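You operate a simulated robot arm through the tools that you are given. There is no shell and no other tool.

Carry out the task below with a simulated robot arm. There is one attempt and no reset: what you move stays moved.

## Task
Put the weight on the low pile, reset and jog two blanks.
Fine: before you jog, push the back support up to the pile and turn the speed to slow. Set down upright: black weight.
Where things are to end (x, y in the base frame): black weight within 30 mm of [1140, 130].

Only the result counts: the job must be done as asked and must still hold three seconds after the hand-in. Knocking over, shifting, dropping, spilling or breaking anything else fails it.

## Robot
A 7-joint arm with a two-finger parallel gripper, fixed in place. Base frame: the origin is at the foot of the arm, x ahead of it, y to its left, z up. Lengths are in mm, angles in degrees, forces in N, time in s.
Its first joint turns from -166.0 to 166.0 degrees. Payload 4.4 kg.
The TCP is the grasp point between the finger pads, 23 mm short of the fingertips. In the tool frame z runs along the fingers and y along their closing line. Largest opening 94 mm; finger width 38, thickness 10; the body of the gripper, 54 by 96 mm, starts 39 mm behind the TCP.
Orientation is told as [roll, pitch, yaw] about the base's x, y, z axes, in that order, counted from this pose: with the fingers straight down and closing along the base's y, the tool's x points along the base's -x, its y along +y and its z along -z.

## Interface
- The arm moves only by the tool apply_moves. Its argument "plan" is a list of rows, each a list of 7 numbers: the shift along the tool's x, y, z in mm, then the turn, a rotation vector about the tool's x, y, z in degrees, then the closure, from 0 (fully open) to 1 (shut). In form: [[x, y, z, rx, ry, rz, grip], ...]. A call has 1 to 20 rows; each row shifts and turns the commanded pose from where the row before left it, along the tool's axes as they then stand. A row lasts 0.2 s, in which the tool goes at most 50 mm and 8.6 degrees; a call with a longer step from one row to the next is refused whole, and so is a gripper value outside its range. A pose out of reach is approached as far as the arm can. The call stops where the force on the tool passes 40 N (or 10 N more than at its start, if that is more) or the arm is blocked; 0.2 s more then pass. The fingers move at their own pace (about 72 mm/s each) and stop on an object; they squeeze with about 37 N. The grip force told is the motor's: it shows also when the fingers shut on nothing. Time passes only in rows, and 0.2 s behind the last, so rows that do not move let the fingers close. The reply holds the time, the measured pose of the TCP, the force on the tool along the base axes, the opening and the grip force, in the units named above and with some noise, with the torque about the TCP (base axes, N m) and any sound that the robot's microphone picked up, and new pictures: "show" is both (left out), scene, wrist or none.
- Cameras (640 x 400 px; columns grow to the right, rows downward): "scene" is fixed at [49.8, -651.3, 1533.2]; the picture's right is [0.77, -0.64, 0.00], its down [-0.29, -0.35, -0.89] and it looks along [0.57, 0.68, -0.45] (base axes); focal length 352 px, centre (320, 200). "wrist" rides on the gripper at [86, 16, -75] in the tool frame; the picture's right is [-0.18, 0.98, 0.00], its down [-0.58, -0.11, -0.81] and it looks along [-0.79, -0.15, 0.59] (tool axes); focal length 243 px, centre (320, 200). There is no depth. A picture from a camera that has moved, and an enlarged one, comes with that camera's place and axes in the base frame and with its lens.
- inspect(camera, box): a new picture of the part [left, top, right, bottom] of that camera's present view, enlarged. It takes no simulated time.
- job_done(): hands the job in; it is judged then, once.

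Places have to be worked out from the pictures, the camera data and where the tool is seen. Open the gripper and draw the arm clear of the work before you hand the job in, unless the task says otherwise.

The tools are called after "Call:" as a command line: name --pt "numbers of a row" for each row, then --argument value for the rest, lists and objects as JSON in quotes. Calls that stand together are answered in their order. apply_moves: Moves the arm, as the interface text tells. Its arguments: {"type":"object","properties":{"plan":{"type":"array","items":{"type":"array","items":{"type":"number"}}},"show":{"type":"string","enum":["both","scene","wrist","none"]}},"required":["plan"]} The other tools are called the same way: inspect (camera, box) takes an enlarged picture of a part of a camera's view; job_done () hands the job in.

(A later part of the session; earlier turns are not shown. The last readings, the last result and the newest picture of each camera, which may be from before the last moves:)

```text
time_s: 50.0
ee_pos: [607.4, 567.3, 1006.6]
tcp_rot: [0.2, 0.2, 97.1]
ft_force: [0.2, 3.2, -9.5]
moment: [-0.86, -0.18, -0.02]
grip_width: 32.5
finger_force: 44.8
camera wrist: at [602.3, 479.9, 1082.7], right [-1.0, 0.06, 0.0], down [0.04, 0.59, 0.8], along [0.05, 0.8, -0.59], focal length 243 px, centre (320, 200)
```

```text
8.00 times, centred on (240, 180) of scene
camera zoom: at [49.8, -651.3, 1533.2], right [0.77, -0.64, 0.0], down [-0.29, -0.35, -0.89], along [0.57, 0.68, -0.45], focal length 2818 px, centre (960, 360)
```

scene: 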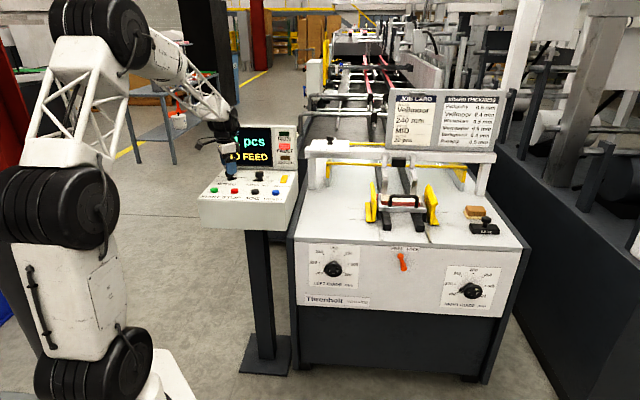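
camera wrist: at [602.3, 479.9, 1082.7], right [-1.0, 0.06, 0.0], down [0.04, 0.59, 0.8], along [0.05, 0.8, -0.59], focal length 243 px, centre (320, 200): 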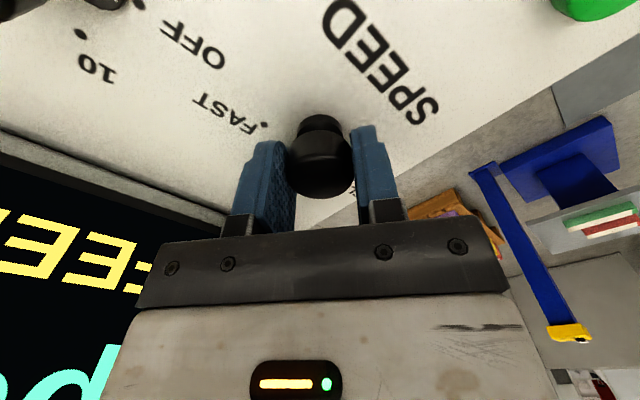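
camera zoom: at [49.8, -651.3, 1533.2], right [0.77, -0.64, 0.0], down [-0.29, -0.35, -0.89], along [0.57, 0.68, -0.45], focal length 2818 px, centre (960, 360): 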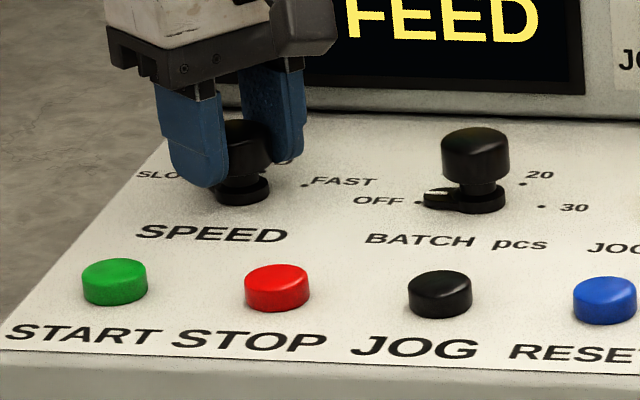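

112° turned with low forces. I add 10° more, then open and look at the pointer.

Call:
apply_moves --pt "0 0 0 0 0 -5 1" --pt "0 0 0 0 0 -5 1" --show "none"

Call:
apply_moves --pt "0 0 0 0 0 0 0" --pt "0 0 0 0 0 0 0" --pt "0 0 0 0 0 0 0" --pt "0 0 -20 0 0 0 0" --pt "0 0 -30 0 0 0 0" --pt "0 0 -40 0 0 0 0"

Call:
inspect --camera "scene" --box '[200, 155, 280, 205]'

Call:
inspect --camera "wrist" --box '[200, 0, 440, 150]'

```text
time_s: 50.6
ee_pos: [607.0, 567.8, 1007.0]
tcp_rot: [0.3, 0.1, 107.1]
ft_force: [4.0, -1.4, -8.2]
moment: [-0.85, -0.32, -0.01]
grip_width: 32.3
finger_force: 45.3
```

```text
time_s: 52.0
ee_pos: [608.5, 566.4, 1097.5]
tcp_rot: [0.3, 0.0, 107.0]
ft_force: [0.4, -0.2, -0.5]
moment: [0.01, 0.01, -0.03]
grip_width: 94.3
finger_force: 0.1
camera wrist: at [618.2, 480.4, 1172.5], right [-0.99, -0.11, 0.01], down [-0.06, 0.59, 0.8], along [-0.09, 0.8, -0.59], focal length 243 px, centre (320, 200)
```

scene: 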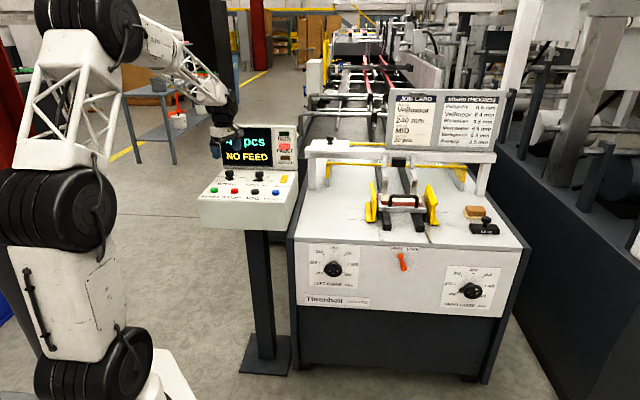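
wrist: 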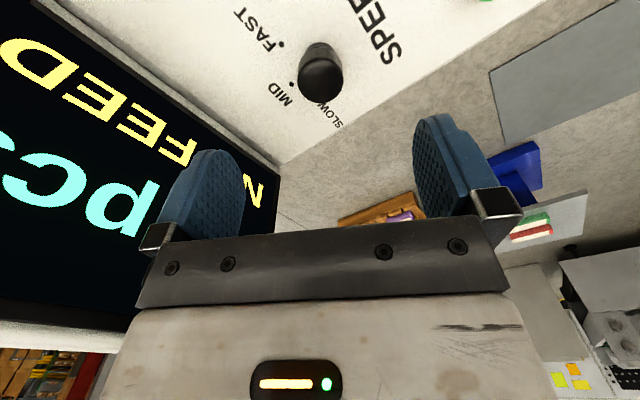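

```text
8.00 times, centred on (240, 180) of scene
camera zoom: at [49.8, -651.3, 1533.2], right [0.77, -0.64, 0.0], down [-0.29, -0.35, -0.89], along [0.57, 0.68, -0.45], focal length 2818 px, centre (960, 360)
```

zoom: 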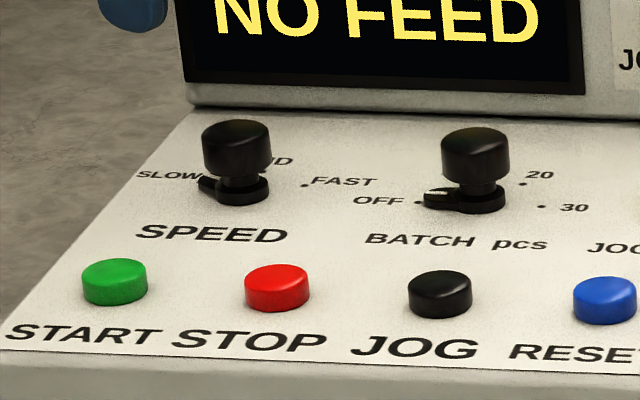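

```text
2.67 times, centred on (320, 75) of wrist
camera zoom: at [618.2, 480.4, 1172.5], right [-0.99, -0.11, 0.01], down [-0.06, 0.59, 0.8], along [-0.09, 0.8, -0.59], focal length 647 px, centre (320, 533)
```

zoom: 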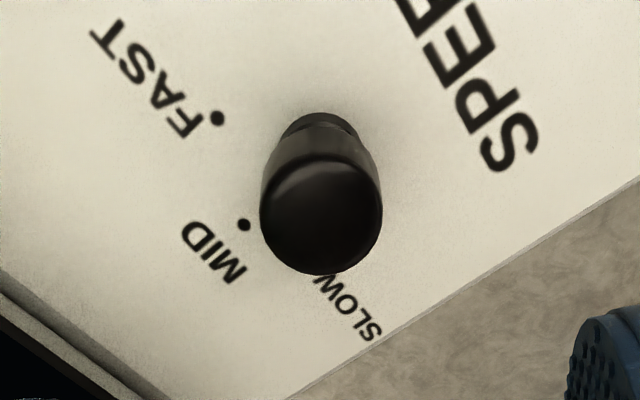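

The pointer appears at SLOW. To verify its alignment I return to yaw 45° and view from the operator side.

Call:
apply_moves --pt "0 0 0 0 0 7.75 0" --pt "0 0 0 0 0 7.75 0" --pt "0 0 0 0 0 7.75 0" --pt "0 0 0 0 0 7.75 0" --pt "0 0 0 0 0 7.75 0" --pt "0 0 0 0 0 7.75 0" --pt "0 0 0 0 0 7.75 0" --pt "0 0 0 0 0 7.75 0" --pt "46 0 -10 0 0 0 0" --pt "46 0 0 0 0 0 0" --show "wrist"

Call:
inspect --camera "wrist" --box '[260, 60, 420, 180]'

```text
time_s: 54.2
ee_pos: [543.3, 500.1, 1107.3]
tcp_rot: [0.0, 0.3, 45.0]
ft_force: [-0.4, 0.6, -1.3]
moment: [0.01, -0.01, 0.0]
grip_width: 94.3
finger_force: 0.2
camera wrist: at [470.9, 452.1, 1183.4], right [-0.56, 0.83, 0.0], down [0.49, 0.34, 0.8], along [0.66, 0.45, -0.6], focal length 243 px, centre (320, 200)
```

wrist: 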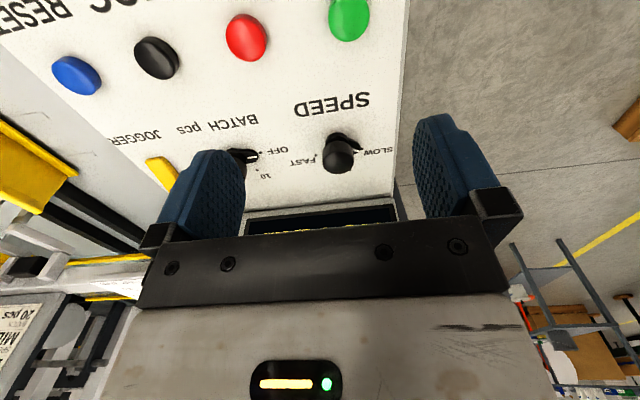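

```text
3.33 times, centred on (340, 120) of wrist
camera zoom: at [470.9, 452.1, 1183.4], right [-0.56, 0.83, 0.0], down [0.49, 0.34, 0.8], along [0.66, 0.45, -0.6], focal length 809 px, centre (253, 467)
```

zoom: 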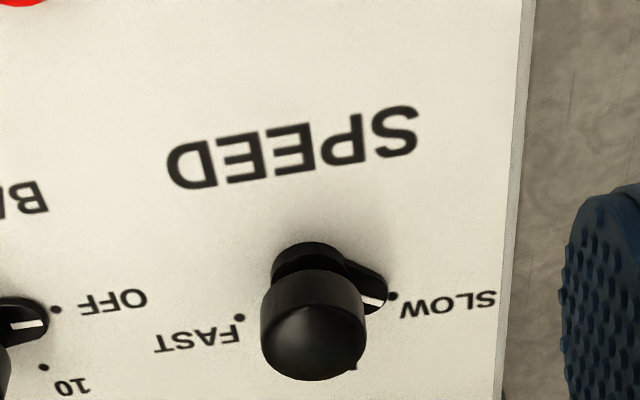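

The pointer is at the SLOW dot, maybe a few degrees short. I zoom in to check.

Call:
inspect --camera "wrist" --box '[320, 125, 385, 170]'

Call:
inspect --camera "scene" --box '[214, 165, 244, 190]'

```text
8.89 times, centred on (352, 148) of wrist
camera zoom: at [470.9, 452.1, 1183.4], right [-0.56, 0.83, 0.0], down [0.49, 0.34, 0.8], along [0.66, 0.45, -0.6], focal length 2157 px, centre (31, 667)
```

zoom: 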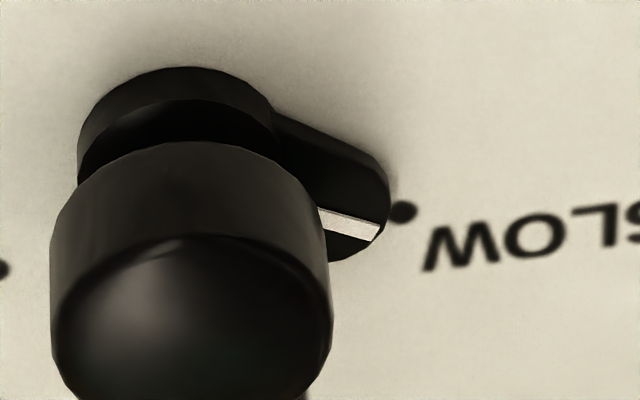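

```text
16.00 times, centred on (229, 178) of scene
camera zoom: at [49.8, -651.3, 1533.2], right [0.77, -0.64, 0.0], down [-0.29, -0.35, -0.89], along [0.57, 0.68, -0.45], focal length 5636 px, centre (1776, 560)
```

zoom: 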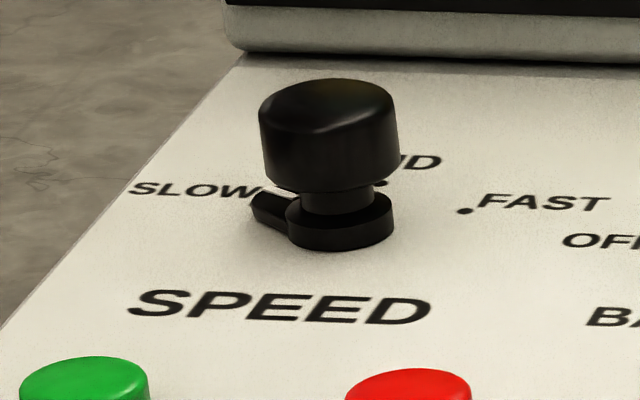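

Dot geometry gives SLOW at -60° and the knob was turned 122°, so the pointer is on SLOW. Now I travel along to the weight, tool vertical, at safe height.

Call:
apply_moves --pt "0 -49 0 0 0 0 0" --pt "0 -49 0 0 0 0 0" --pt "0 -49 0 0 0 0 0" --pt "0 -49 0 0 0 0 0" --pt "0 -49 0 0 0 0 0" --pt "0 -49 0 0 0 0 0" --pt "0 -49 0 0 0 0 0" --pt "0 -49 0 0 0 0 0" --pt "0 -49 0 0 0 0 0" --pt "0 -49 0 0 0 0 0" --pt "0 -49 0 0 0 0 0" --pt "0 -49 0 0 0 0 0" --pt "0 -49 0 0 0 0 0" --pt "0 -49 0 0 0 0 0" --pt "0 -49 0 0 0 0 0" --pt "0 -49 0 0 0 0 0" --pt "0 -49 0 0 0 0 0" --pt "0 -49 0 0 0 0 0"

Call:
inspect --camera "wrist" --box '[200, 0, 440, 175]'

```text
time_s: 58.0
ee_pos: [1166.4, -120.1, 1107.3]
tcp_rot: [0.0, 0.1, 45.0]
ft_force: [0.5, 0.0, 0.8]
moment: [0.01, 0.01, -0.01]
grip_width: 93.8
finger_force: 0.0
camera wrist: at [1094.3, -169.1, 1182.8], right [-0.57, 0.82, 0.0], down [0.49, 0.34, 0.8], along [0.66, 0.45, -0.59], focal length 243 px, centre (320, 200)
```

scene: 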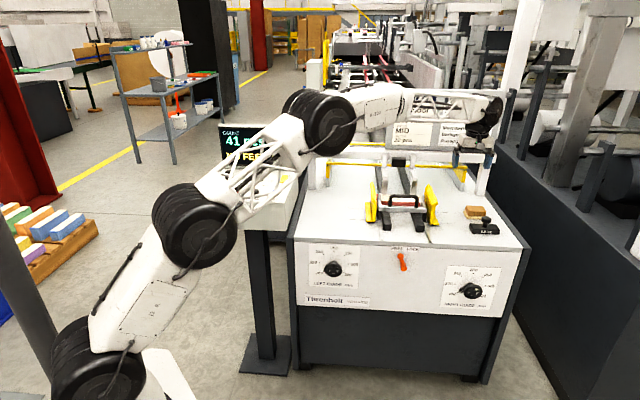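
wrist: 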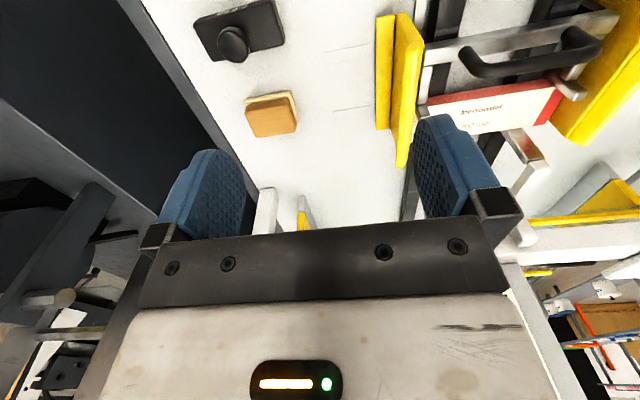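

```text
2.29 times, centred on (320, 88) of wrist
camera zoom: at [1094.3, -169.1, 1182.8], right [-0.57, 0.82, 0.0], down [0.49, 0.34, 0.8], along [0.66, 0.45, -0.59], focal length 555 px, centre (320, 457)
```

zoom: 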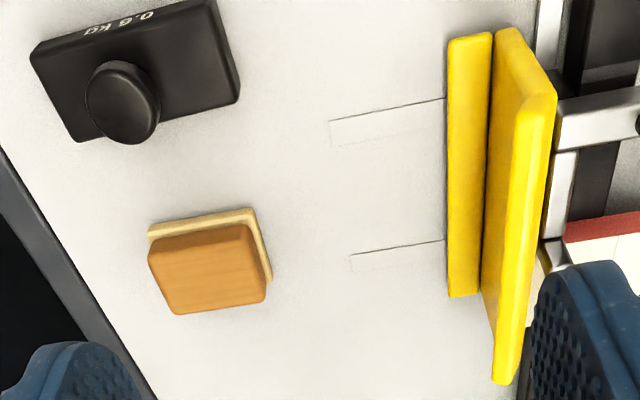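

The tool is fully in reach. Knob estimate is F≈750, R≈1007; I move above it at z≈1000 and look again.

Call:
apply_moves --pt "-3.4 -32.5 33 0 0 0 0" --pt "-3.4 -32.5 33 0 0 0 0" --pt "-3.4 -32.5 33 0 0 0 0" --pt "0 0 10 0 0 0 0"

Call:
inspect --camera "wrist" --box '[200, 20, 440, 195]'

```text
time_s: 59.0
ee_pos: [1240.7, -184.3, 999.1]
tcp_rot: [0.0, 0.2, 44.9]
ft_force: [-0.1, 0.6, -0.7]
moment: [0.0, -0.01, -0.01]
grip_width: 93.9
finger_force: 0.1
camera wrist: at [1169.5, -232.6, 1074.0], right [-0.56, 0.83, 0.0], down [0.49, 0.34, 0.8], along [0.66, 0.45, -0.6], focal length 243 px, centre (320, 200)
```

scene: 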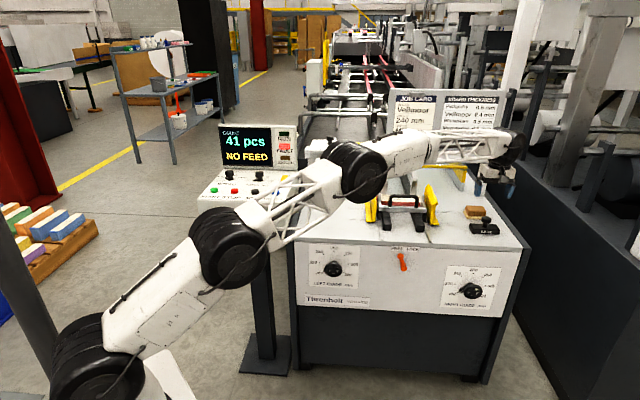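
wrist: 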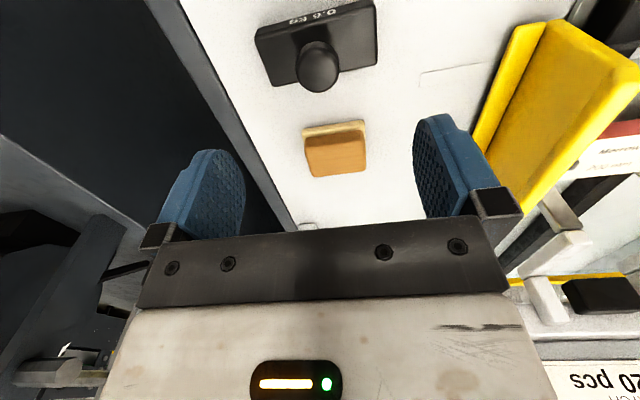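

```text
2.29 times, centred on (320, 108) of wrist
camera zoom: at [1169.5, -232.6, 1074.0], right [-0.56, 0.83, 0.0], down [0.49, 0.34, 0.8], along [0.66, 0.45, -0.6], focal length 555 px, centre (320, 411)
```

zoom: 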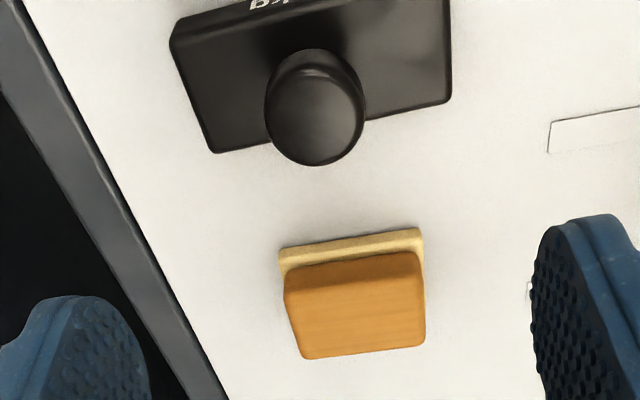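

The knob top is at about F=752, R=1010, z≈883. I shift and lower to z≈925 for a last check.

Call:
apply_moves --pt "-4.5 -2.9 0 0 0 0 0" --pt "0 0 40 0 0 0 0" --pt "0 0 34 0 0 0 0"

Call:
inspect --camera "wrist" --box '[200, 60, 440, 235]'

Call:
inspect --camera "scene" --box '[440, 150, 540, 240]'

```text
time_s: 59.8
ee_pos: [1244.5, -181.4, 928.0]
tcp_rot: [-0.1, 0.2, 45.0]
ft_force: [0.2, -0.1, 0.4]
moment: [-0.03, 0.01, 0.0]
grip_width: 94.1
finger_force: 0.1
camera wrist: at [1173.0, -230.1, 1001.9], right [-0.57, 0.82, 0.0], down [0.49, 0.34, 0.8], along [0.66, 0.45, -0.59], focal length 243 px, centre (320, 200)
```

scene: 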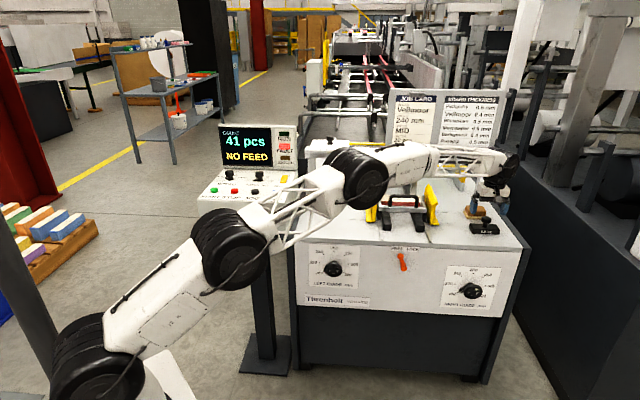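
wrist: 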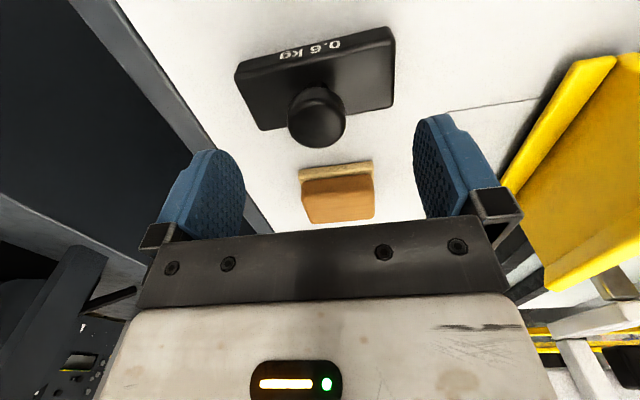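

```text
2.29 times, centred on (320, 148) of wrist
camera zoom: at [1173.0, -230.1, 1001.9], right [-0.57, 0.82, 0.0], down [0.49, 0.34, 0.8], along [0.66, 0.45, -0.59], focal length 555 px, centre (320, 320)
```

zoom: 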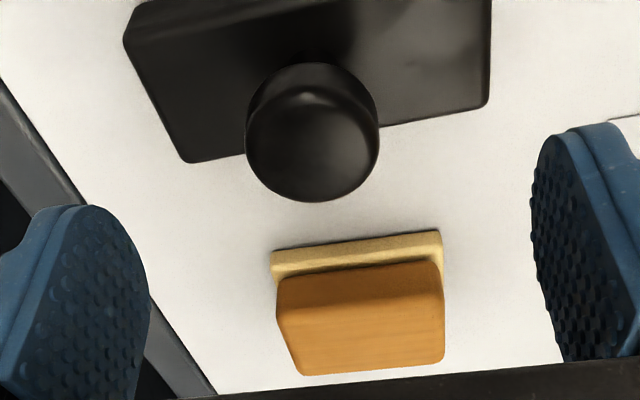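

```text
4.44 times, centred on (490, 195) of scene
camera zoom: at [49.8, -651.3, 1533.2], right [0.77, -0.64, 0.0], down [-0.29, -0.35, -0.89], along [0.57, 0.68, -0.45], focal length 1566 px, centre (-436, 222)
```

zoom: 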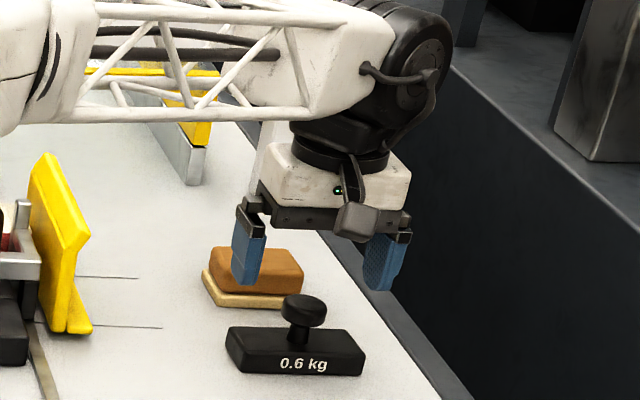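

Taking the small camera bias seen earlier into account, the knob is centred. I descend to z≈882 and close on it.

Call:
apply_moves --pt "0 0 25 0 0 0 0" --pt "0 0 13 0 0 0 0" --pt "0 0 8 0 0 0 0" --show "none"

Call:
inspect --camera "wrist" --box '[200, 60, 440, 235]'

Call:
inspect --camera "scene" --box '[440, 180, 530, 245]'

```text
time_s: 60.6
ee_pos: [1245.5, -181.3, 879.9]
tcp_rot: [0.0, 0.4, 45.0]
ft_force: [-0.2, -0.2, -1.2]
moment: [0.03, 0.05, 0.0]
grip_width: 93.9
finger_force: 0.0
```

```text
2.29 times, centred on (320, 148) of wrist
camera zoom: at [1174.2, -231.4, 954.5], right [-0.57, 0.82, 0.0], down [0.49, 0.34, 0.8], along [0.66, 0.45, -0.59], focal length 555 px, centre (320, 320)
```

zoom: 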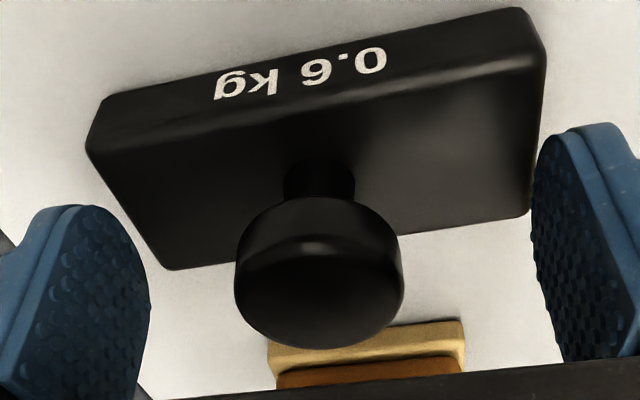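

```text
6.15 times, centred on (485, 212) of scene
camera zoom: at [49.8, -651.3, 1533.2], right [0.77, -0.64, 0.0], down [-0.29, -0.35, -0.89], along [0.57, 0.68, -0.45], focal length 2168 px, centre (-695, 123)
```

zoom: 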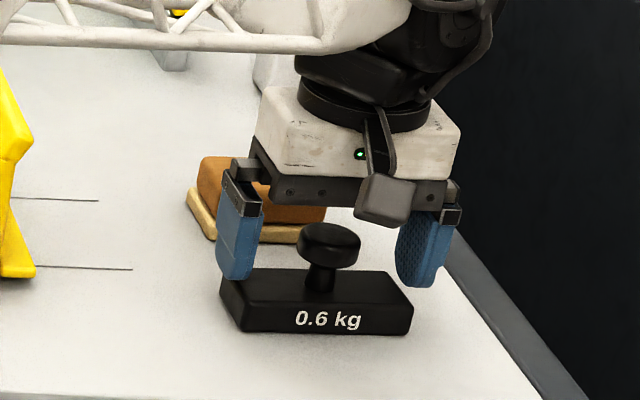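

Fingers straddle the knob with tips just above the body. I close.

Call:
apply_moves --pt "0 0 0 0 0 0 1" --pt "0 0 0 0 0 0 1" --pt "0 0 0 0 0 0 1" --pt "0 0 0 0 0 0 1" --show "wrist"

```text
time_s: 61.6
ee_pos: [1247.2, -182.8, 878.8]
tcp_rot: [-0.1, 0.4, 45.0]
ft_force: [0.3, -0.3, 0.1]
moment: [0.01, -0.01, -0.04]
grip_width: 33.1
finger_force: 37.1
camera wrist: at [1174.2, -231.4, 954.6], right [-0.57, 0.82, 0.0], down [0.49, 0.34, 0.8], along [0.66, 0.45, -0.6], focal length 243 px, centre (320, 200)
```

wrist: 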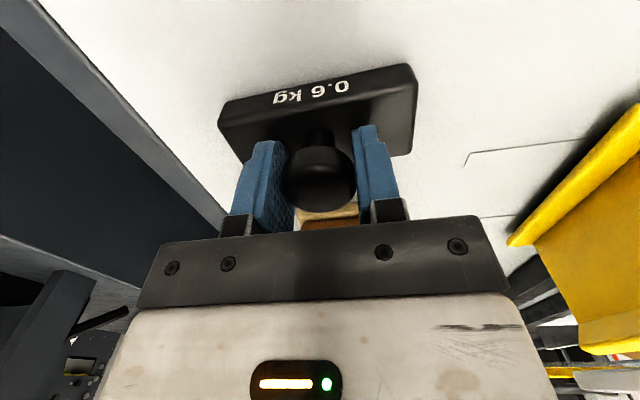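

Gripped at 33 mm. I lift gently and check it hangs properly.

Call:
apply_moves --pt "0 0 -5 0 0 0 1" --pt "0 0 -10 0 0 0 1" --pt "0 0 -20 0 0 0 1" --pt "0 0 -30 0 0 0 1" --pt "0 0 -35 0 0 0 1" --pt "0 0 -35 0 0 0 1" --pt "0 0 -25 0 0 0 1"

Call:
inspect --camera "scene" --box '[440, 120, 540, 240]'

```text
time_s: 63.2
ee_pos: [1249.1, -184.7, 1038.8]
tcp_rot: [0.1, 0.3, 45.0]
ft_force: [0.4, 0.0, 0.0]
moment: [-0.02, 0.01, 0.0]
grip_width: 0.2
finger_force: 37.2
camera wrist: at [1177.1, -232.6, 1114.1], right [-0.57, 0.82, 0.0], down [0.49, 0.34, 0.8], along [0.66, 0.45, -0.6], focal length 243 px, centre (320, 200)
```

scene: 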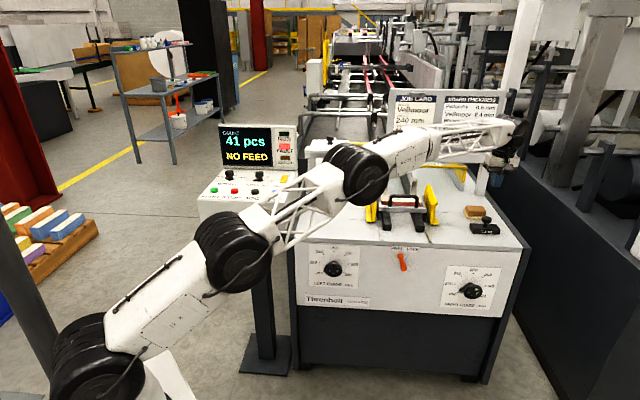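
wrist: 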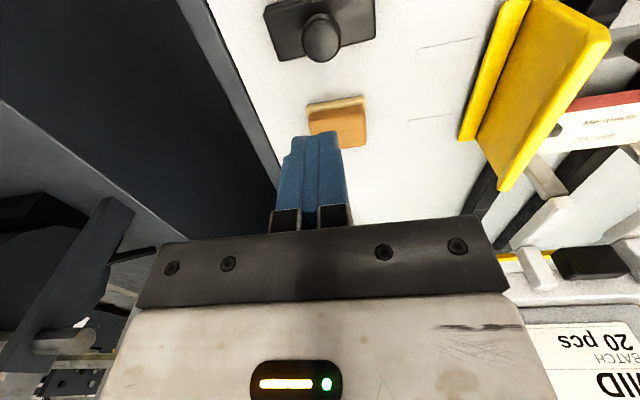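

```text
3.33 times, centred on (490, 180) of scene
camera zoom: at [49.8, -651.3, 1533.2], right [0.77, -0.64, 0.0], down [-0.29, -0.35, -0.89], along [0.57, 0.68, -0.45], focal length 1174 px, centre (-247, 267)
```

zoom: 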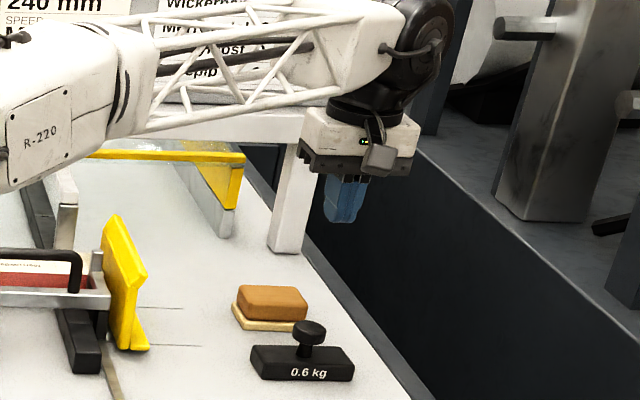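

The knob slipped out; the weight still stands at its place. I look closely before trying a better grip on the body.

Call:
apply_moves --pt "0 0 0 0 0 0 0" --pt "0 0 0 0 0 0 0" --pt "0 0 0 0 0 0 0" --show "none"

Call:
inspect --camera "wrist" --box '[240, 0, 400, 120]'

Call:
inspect --camera "scene" --box '[455, 195, 515, 245]'

```text
time_s: 64.0
ee_pos: [1248.6, -182.8, 1039.0]
tcp_rot: [0.0, 0.2, 45.0]
ft_force: [0.8, 0.7, -0.2]
moment: [-0.01, -0.01, -0.01]
grip_width: 94.4
finger_force: 0.1
```

```text
3.33 times, centred on (320, 60) of wrist
camera zoom: at [1177.1, -232.5, 1114.5], right [-0.57, 0.82, 0.0], down [0.49, 0.34, 0.8], along [0.66, 0.45, -0.6], focal length 809 px, centre (320, 667)
```

zoom: 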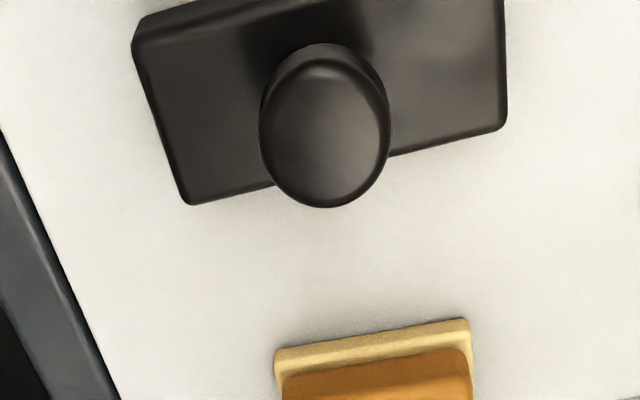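

```text
8.00 times, centred on (485, 220) of scene
camera zoom: at [49.8, -651.3, 1533.2], right [0.77, -0.64, 0.0], down [-0.29, -0.35, -0.89], along [0.57, 0.68, -0.45], focal length 2818 px, centre (-1000, 40)
```

zoom: 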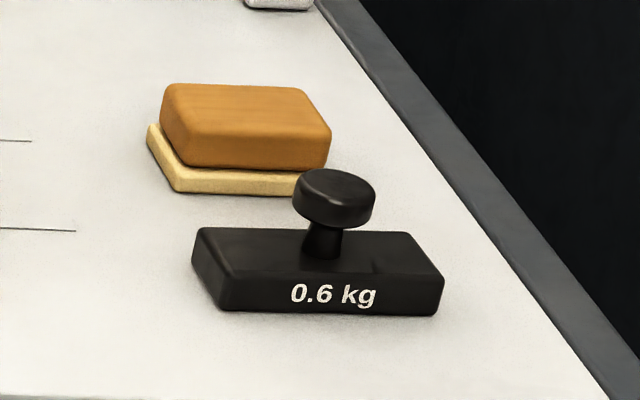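

The weight barely moved and stands upright. The knob is slick, so I'll grip the flat sides of the body instead: yaw to -45° (closing along its short side) with the fingers opened part-way.

Call:
apply_moves --pt "0 0 0 0 0 8.18 0.2" --pt "0 0 0 0 0 8.18 0.2" --pt "0 0 0 0 0 8.18 0.2" --pt "0 0 0 0 0 8.18 0.2" --pt "0 0 0 0 0 8.18 0.2" --pt "0 0 0 0 0 8.18 0.2" --pt "0 0 0 0 0 8.18 0.2" --pt "0 0 0 0 0 8.18 0.2" --pt "0 0 0 0 0 8.18 0.2" --pt "0 0 0 0 0 8.18 0.2" --pt "0 0 0 0 0 8.18 0.2" --pt "0 0 40 0 0 0 0.2" --pt "0 0 20 0 0 0 0.2"

Call:
inspect --camera "wrist" --box '[200, 20, 440, 195]'

```text
time_s: 66.8
ee_pos: [1248.2, -181.0, 976.2]
tcp_rot: [-0.3, -0.1, -45.0]
ft_force: [-0.2, 0.2, 0.0]
moment: [0.01, 0.02, 0.0]
grip_width: 75.2
finger_force: 0.0
camera wrist: at [1199.1, -107.7, 1051.6], right [0.83, 0.56, 0.0], down [0.34, -0.49, 0.81], along [0.45, -0.67, -0.59], focal length 243 px, centre (320, 200)
```

scene: 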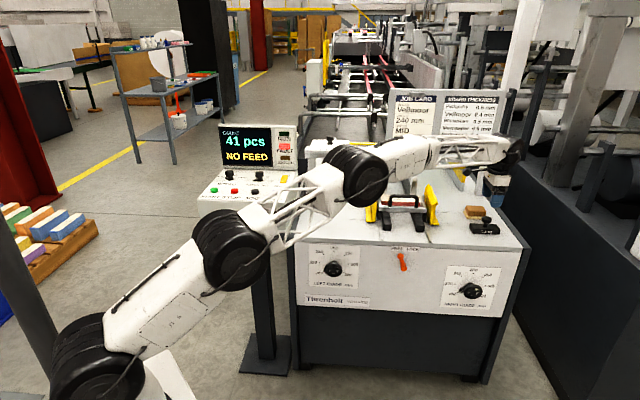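
wrist: 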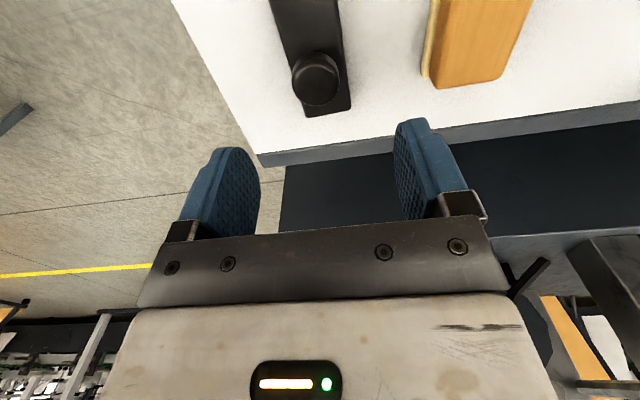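

```text
2.29 times, centred on (320, 108) of wrist
camera zoom: at [1199.1, -107.7, 1051.6], right [0.83, 0.56, 0.0], down [0.34, -0.49, 0.81], along [0.45, -0.67, -0.59], focal length 555 px, centre (320, 411)
```

zoom: 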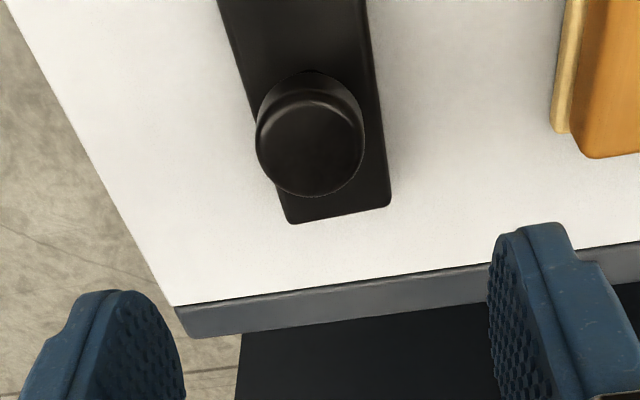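

The weight sits centred between the fingers. I descend in steps to about 5 mm above the table.

Call:
apply_moves --pt "0 -0.5 40 0 0 0 0.2" --pt "0 -0.5 35 0 0 0 0.2" --pt "0 0 20 0 0 0 0.2" --pt "0 0 12 0 0 0 0.2"

Call:
inspect --camera "scene" --box '[440, 180, 530, 245]'

Call:
inspect --camera "wrist" --box '[180, 60, 460, 240]'

```text
time_s: 67.8
ee_pos: [1245.4, -182.7, 871.4]
tcp_rot: [-0.3, 0.1, -45.1]
ft_force: [-0.4, 0.2, 0.2]
moment: [-0.01, 0.0, 0.02]
grip_width: 75.2
finger_force: 0.0
camera wrist: at [1196.7, -109.6, 945.8], right [0.82, 0.57, 0.0], down [0.34, -0.49, 0.81], along [0.45, -0.67, -0.59], focal length 243 px, centre (320, 200)
```

scene: 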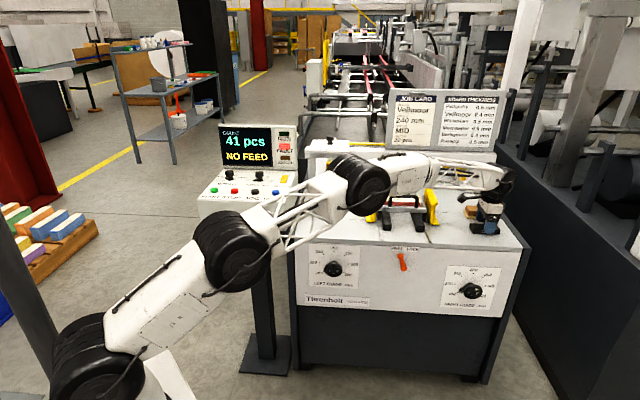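
wrist: 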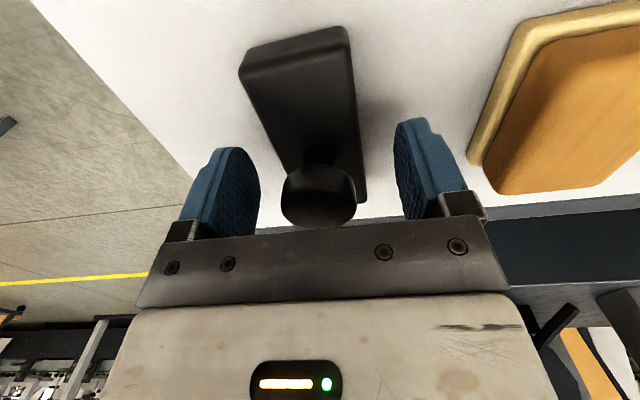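

```text
6.15 times, centred on (485, 212) of scene
camera zoom: at [49.8, -651.3, 1533.2], right [0.77, -0.64, 0.0], down [-0.29, -0.35, -0.89], along [0.57, 0.68, -0.45], focal length 2168 px, centre (-695, 123)
```

zoom: 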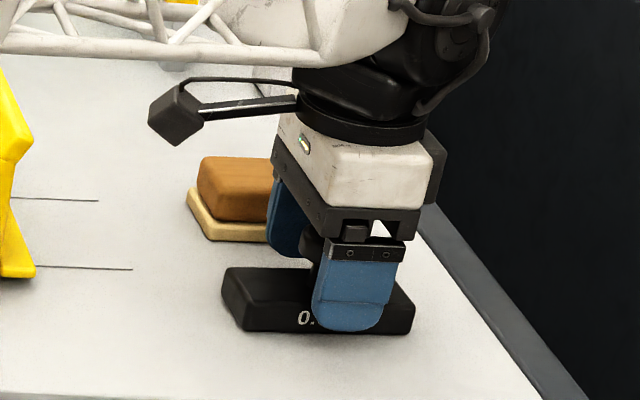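

```text
2.22 times, centred on (320, 150) of wrist
camera zoom: at [1196.7, -109.6, 945.8], right [0.82, 0.57, 0.0], down [0.34, -0.49, 0.81], along [0.45, -0.67, -0.59], focal length 539 px, centre (320, 311)
```

zoom: 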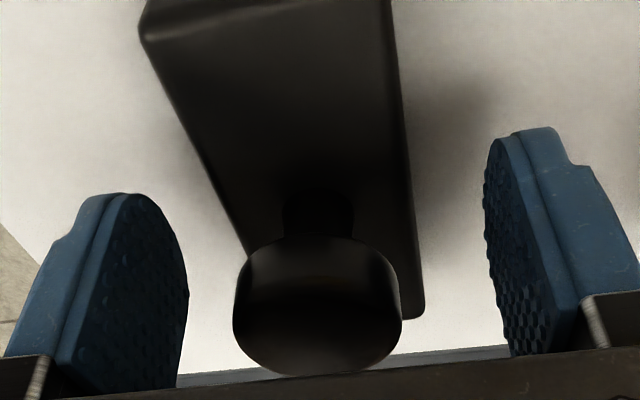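

Fingers straddle the body cleanly. I lower 12 mm more and close.

Call:
apply_moves --pt "0 0 7 0 0 0 0.2" --pt "0 0 5 0 0 0 0.2" --show "none"

Call:
apply_moves --pt "0 0 0 0 0 0 1" --pt "0 0 0 0 0 0 1" --pt "0 0 0 0 0 0 1" --pt "0 0 0 0 0 0 1" --show "none"

Call:
inspect --camera "scene" --box '[440, 180, 530, 245]'

```text
time_s: 68.4
ee_pos: [1246.2, -184.4, 858.5]
tcp_rot: [-0.3, -0.1, -45.0]
ft_force: [-0.3, -0.6, -0.3]
moment: [0.01, -0.01, -0.02]
grip_width: 75.1
finger_force: 0.0
```

```text
time_s: 69.4
ee_pos: [1246.7, -182.9, 859.2]
tcp_rot: [-0.3, 0.0, -45.0]
ft_force: [1.7, -2.1, -0.1]
moment: [0.08, -0.14, -0.08]
grip_width: 44.9
finger_force: 37.0
```

```text
6.15 times, centred on (485, 212) of scene
camera zoom: at [49.8, -651.3, 1533.2], right [0.77, -0.64, 0.0], down [-0.29, -0.35, -0.89], along [0.57, 0.68, -0.45], focal length 2168 px, centre (-695, 123)
```

zoom: 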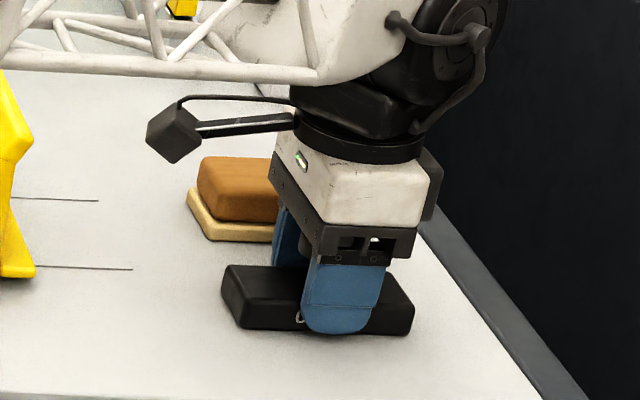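

Gripped across the 45 mm body. I lift slowly with readings.

Call:
apply_moves --pt "0 0 -2 0 0 0 1" --pt "0 0 -3 0 0 0 1" --pt "0 0 -5 0 0 0 1" --show "none"

Call:
inspect --camera "scene" --box '[440, 180, 530, 245]'

```text
time_s: 70.2
ee_pos: [1246.6, -183.3, 868.1]
tcp_rot: [-0.3, 0.2, -45.0]
ft_force: [-0.3, -0.8, -5.9]
moment: [0.04, 0.01, 0.01]
grip_width: 44.7
finger_force: 37.1
```

```text
6.15 times, centred on (485, 212) of scene
camera zoom: at [49.8, -651.3, 1533.2], right [0.77, -0.64, 0.0], down [-0.29, -0.35, -0.89], along [0.57, 0.68, -0.45], focal length 2168 px, centre (-695, 123)
```

zoom: 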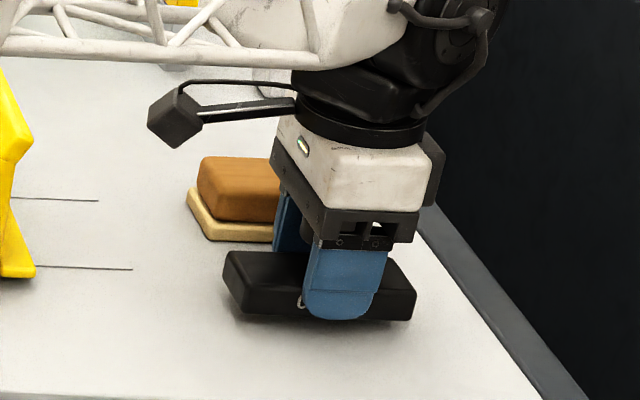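

Weight held (force -5.9 N = 0.6 kg). I raise it clear of the guides.

Call:
apply_moves --pt "0 0 -8 0 0 0 1" --pt "0 0 -15 0 0 0 1" --pt "0 0 -22 0 0 0 1" --pt "0 0 -30 0 0 0 1" --pt "0 0 -30 0 0 0 1" --pt "0 0 -30 0 0 0 1" --pt "0 0 -20 0 0 0 1" --pt "0 0 -8 0 0 0 1"

```text
time_s: 72.0
ee_pos: [1246.1, -181.7, 1032.3]
tcp_rot: [-0.4, 0.0, -45.0]
ft_force: [-0.1, 0.4, -6.9]
moment: [0.03, 0.04, 0.0]
grip_width: 44.8
finger_force: 37.1
camera wrist: at [1197.4, -109.3, 1106.9], right [0.82, 0.57, 0.0], down [0.34, -0.49, 0.81], along [0.45, -0.67, -0.59], focal length 243 px, centre (320, 200)
```

scene: 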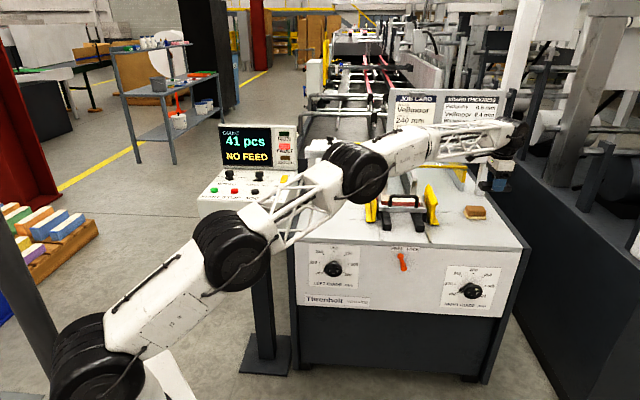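
wrist: 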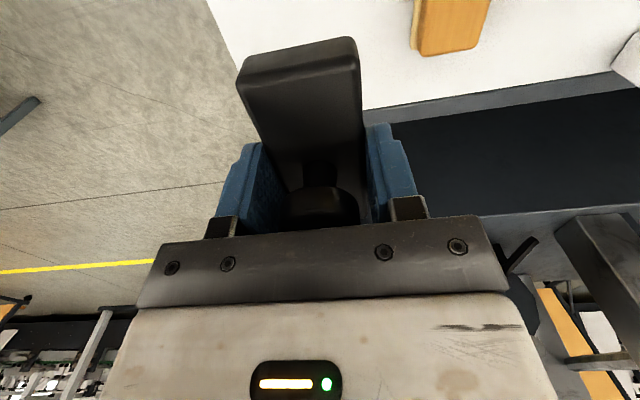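

I carry the weight over to above the pile at constant height.

Call:
apply_moves --pt "20 9 0 0 0 0 1" --pt "37 17.5 0 0 0 0 1" --pt "37 17.5 0 0 0 0 1" --pt "37 17.5 0 0 0 0 1" --pt "37 17.5 0 0 0 0 1" --pt "37 17.5 0 0 0 0 1" --pt "37 17.5 0 0 0 0 1" --pt "37 17.5 0 0 0 0 1" --pt "20.7 9.7 0 0 0 0 1"

Call:
inspect --camera "scene" --box '[350, 130, 450, 230]'

```text
time_s: 74.0
ee_pos: [1134.5, 128.5, 1034.0]
tcp_rot: [-0.3, -0.1, -45.0]
ft_force: [0.1, -0.7, -5.7]
moment: [0.0, -0.03, -0.01]
grip_width: 44.6
finger_force: 37.1
camera wrist: at [1085.8, 201.9, 1109.3], right [0.82, 0.57, 0.0], down [0.34, -0.49, 0.81], along [0.45, -0.67, -0.59], focal length 243 px, centre (320, 200)
```

scene: 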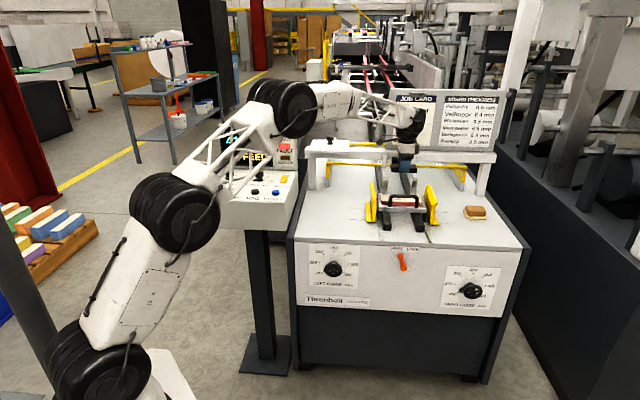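
wrist: 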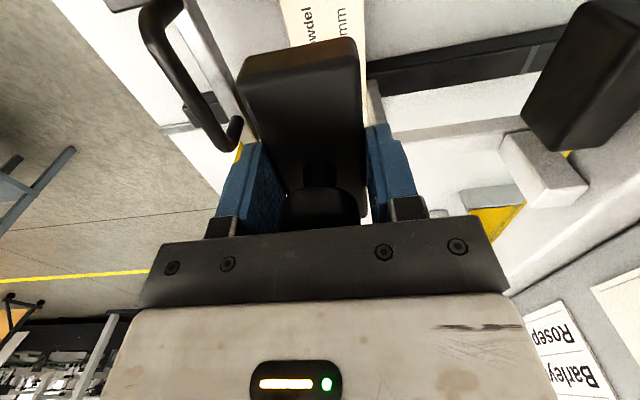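

```text
4.00 times, centred on (400, 180) of scene
camera zoom: at [49.8, -651.3, 1533.2], right [0.77, -0.64, 0.0], down [-0.29, -0.35, -0.89], along [0.57, 0.68, -0.45], focal length 1409 px, centre (0, 280)
```

zoom: 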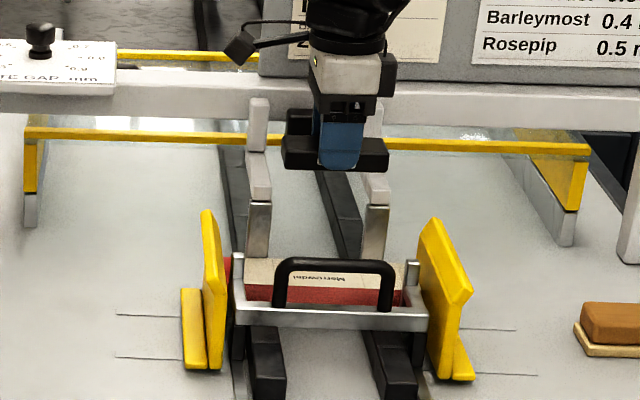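

The path below is clear: gate plates lie beyond F≈930 and guides are outside. I lower to just above the pile.

Call:
apply_moves --pt "0 0 20 0 0 0 1" --pt "0 0 35 0 0 0 1" --pt "0 0 30 0 0 0 1" --pt "0 0 18 0 0 0 1" --pt "0 0 8 0 0 0 1"

Call:
inspect --camera "scene" --box '[360, 150, 450, 225]'

```text
time_s: 75.2
ee_pos: [1133.5, 127.8, 921.4]
tcp_rot: [-0.3, 0.0, -44.9]
ft_force: [0.1, 0.1, -6.4]
moment: [0.0, -0.01, -0.01]
grip_width: 44.8
finger_force: 36.8
camera wrist: at [1084.3, 201.6, 996.2], right [0.82, 0.57, 0.0], down [0.34, -0.49, 0.81], along [0.45, -0.67, -0.59], focal length 243 px, centre (320, 200)
```

scene: 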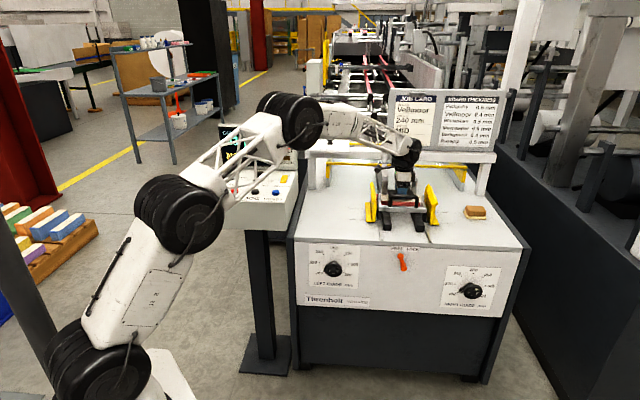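
wrist: 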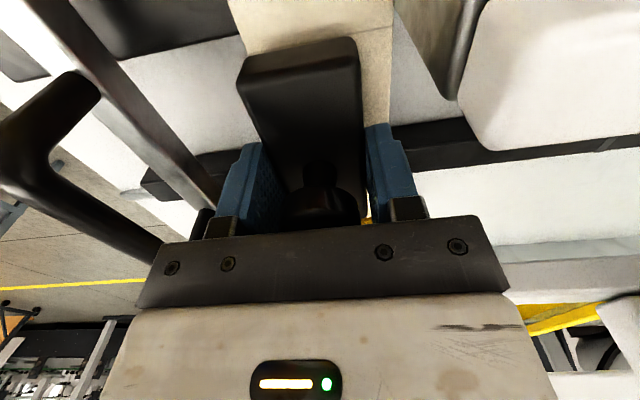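

```text
5.33 times, centred on (405, 188) of scene
camera zoom: at [49.8, -651.3, 1533.2], right [0.77, -0.64, 0.0], down [-0.29, -0.35, -0.89], along [0.57, 0.68, -0.45], focal length 1879 px, centre (-133, 267)
```

zoom: 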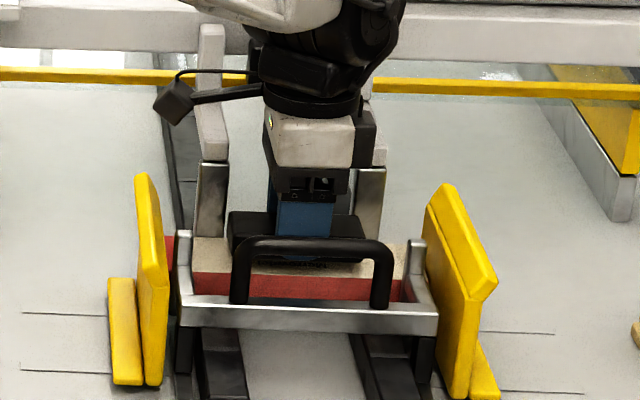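

The pile spans about -25…+40 mm around the tool in F, so I nudge +3 mm and lower in 2–3 mm steps watching for contact.

Call:
apply_moves --pt "0 3 3 0 0 0 1" --pt "0 0 3 0 0 0 1" --show "none"

Call:
apply_moves --pt "0 0 2 0 0 0 1" --show "none"

Call:
apply_moves --pt "0 0 2 0 0 0 1" --show "none"

```text
time_s: 75.8
ee_pos: [1135.4, 130.2, 914.0]
tcp_rot: [-0.2, 0.0, -45.0]
ft_force: [-0.6, -0.4, -6.2]
moment: [-0.05, 0.0, 0.02]
grip_width: 44.8
finger_force: 37.3
```

```text
time_s: 76.2
ee_pos: [1136.3, 130.7, 913.0]
tcp_rot: [-0.4, 0.0, -45.0]
ft_force: [-0.2, 0.1, -5.4]
moment: [-0.01, 0.01, 0.02]
grip_width: 44.7
finger_force: 36.9
```

```text
time_s: 76.6
ee_pos: [1137.7, 129.4, 910.2]
tcp_rot: [-0.3, 0.0, -45.1]
ft_force: [0.5, -0.1, -5.5]
moment: [0.01, -0.03, -0.01]
grip_width: 44.5
finger_force: 36.6
```

No contact yet at z≈910. Continuing in 1.5 mm steps.

Call:
apply_moves --pt "0 0 1.5 0 0 0 1" --show "none"

Call:
apply_moves --pt "0 0 1.5 0 0 0 1" --show "none"

Call:
apply_moves --pt "0 0 1.5 0 0 0 1" --show "none"

```text
time_s: 77.0
ee_pos: [1136.1, 130.4, 909.6]
tcp_rot: [-0.3, 0.1, -44.9]
ft_force: [-0.2, -0.7, -6.4]
moment: [0.02, 0.0, 0.02]
grip_width: 44.8
finger_force: 37.6
```

```text
time_s: 77.4
ee_pos: [1135.3, 131.5, 908.6]
tcp_rot: [-0.2, -0.1, -44.9]
ft_force: [-1.2, -0.5, -1.5]
moment: [0.16, 0.08, 0.03]
grip_width: 44.7
finger_force: 37.2
```

```text
time_s: 77.8
ee_pos: [1136.0, 129.9, 908.8]
tcp_rot: [-0.2, 0.0, -45.1]
ft_force: [-5.5, -0.6, 11.4]
moment: [0.6, 0.58, 0.17]
grip_width: 44.7
finger_force: 36.7
```

Contact with the pile (force rose to +11 N). I ease up 1 mm and open the fingers slightly.

Call:
apply_moves --pt "0 0 -1.2 0 0 0 1" --pt "0 0 0 0 0 0 0.4" --pt "0 0 0 0 0 0 0.35" --pt "0 0 0 0 0 0 0.35"

Call:
inspect --camera "scene" --box '[360, 150, 450, 225]'

```text
time_s: 78.8
ee_pos: [1136.0, 130.3, 907.0]
tcp_rot: [-0.4, 0.0, -45.0]
ft_force: [0.1, 0.6, 0.1]
moment: [-0.01, 0.01, 0.03]
grip_width: 61.2
finger_force: 0.0
camera wrist: at [1087.2, 204.0, 982.6], right [0.82, 0.57, 0.0], down [0.34, -0.49, 0.81], along [0.45, -0.67, -0.59], focal length 243 px, centre (320, 200)
```

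scene: 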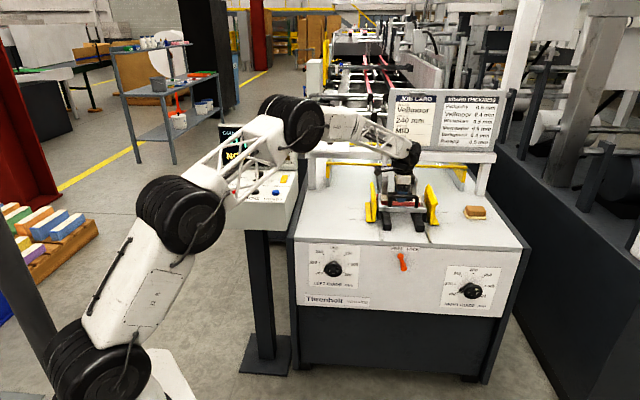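
wrist: 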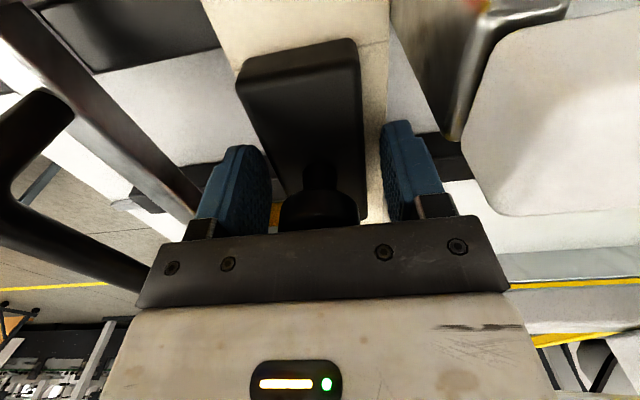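

```text
5.33 times, centred on (405, 188) of scene
camera zoom: at [49.8, -651.3, 1533.2], right [0.77, -0.64, 0.0], down [-0.29, -0.35, -0.89], along [0.57, 0.68, -0.45], focal length 1879 px, centre (-133, 267)
```

zoom: 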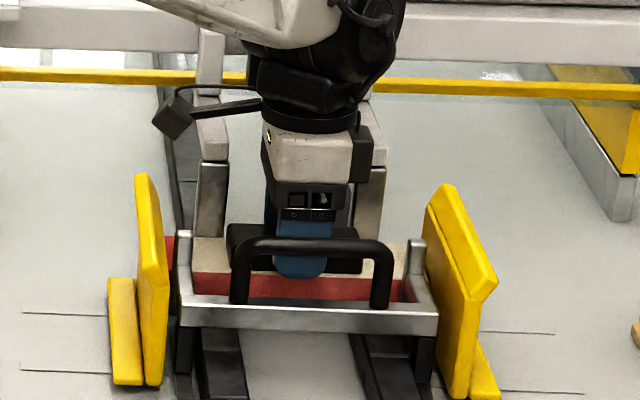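

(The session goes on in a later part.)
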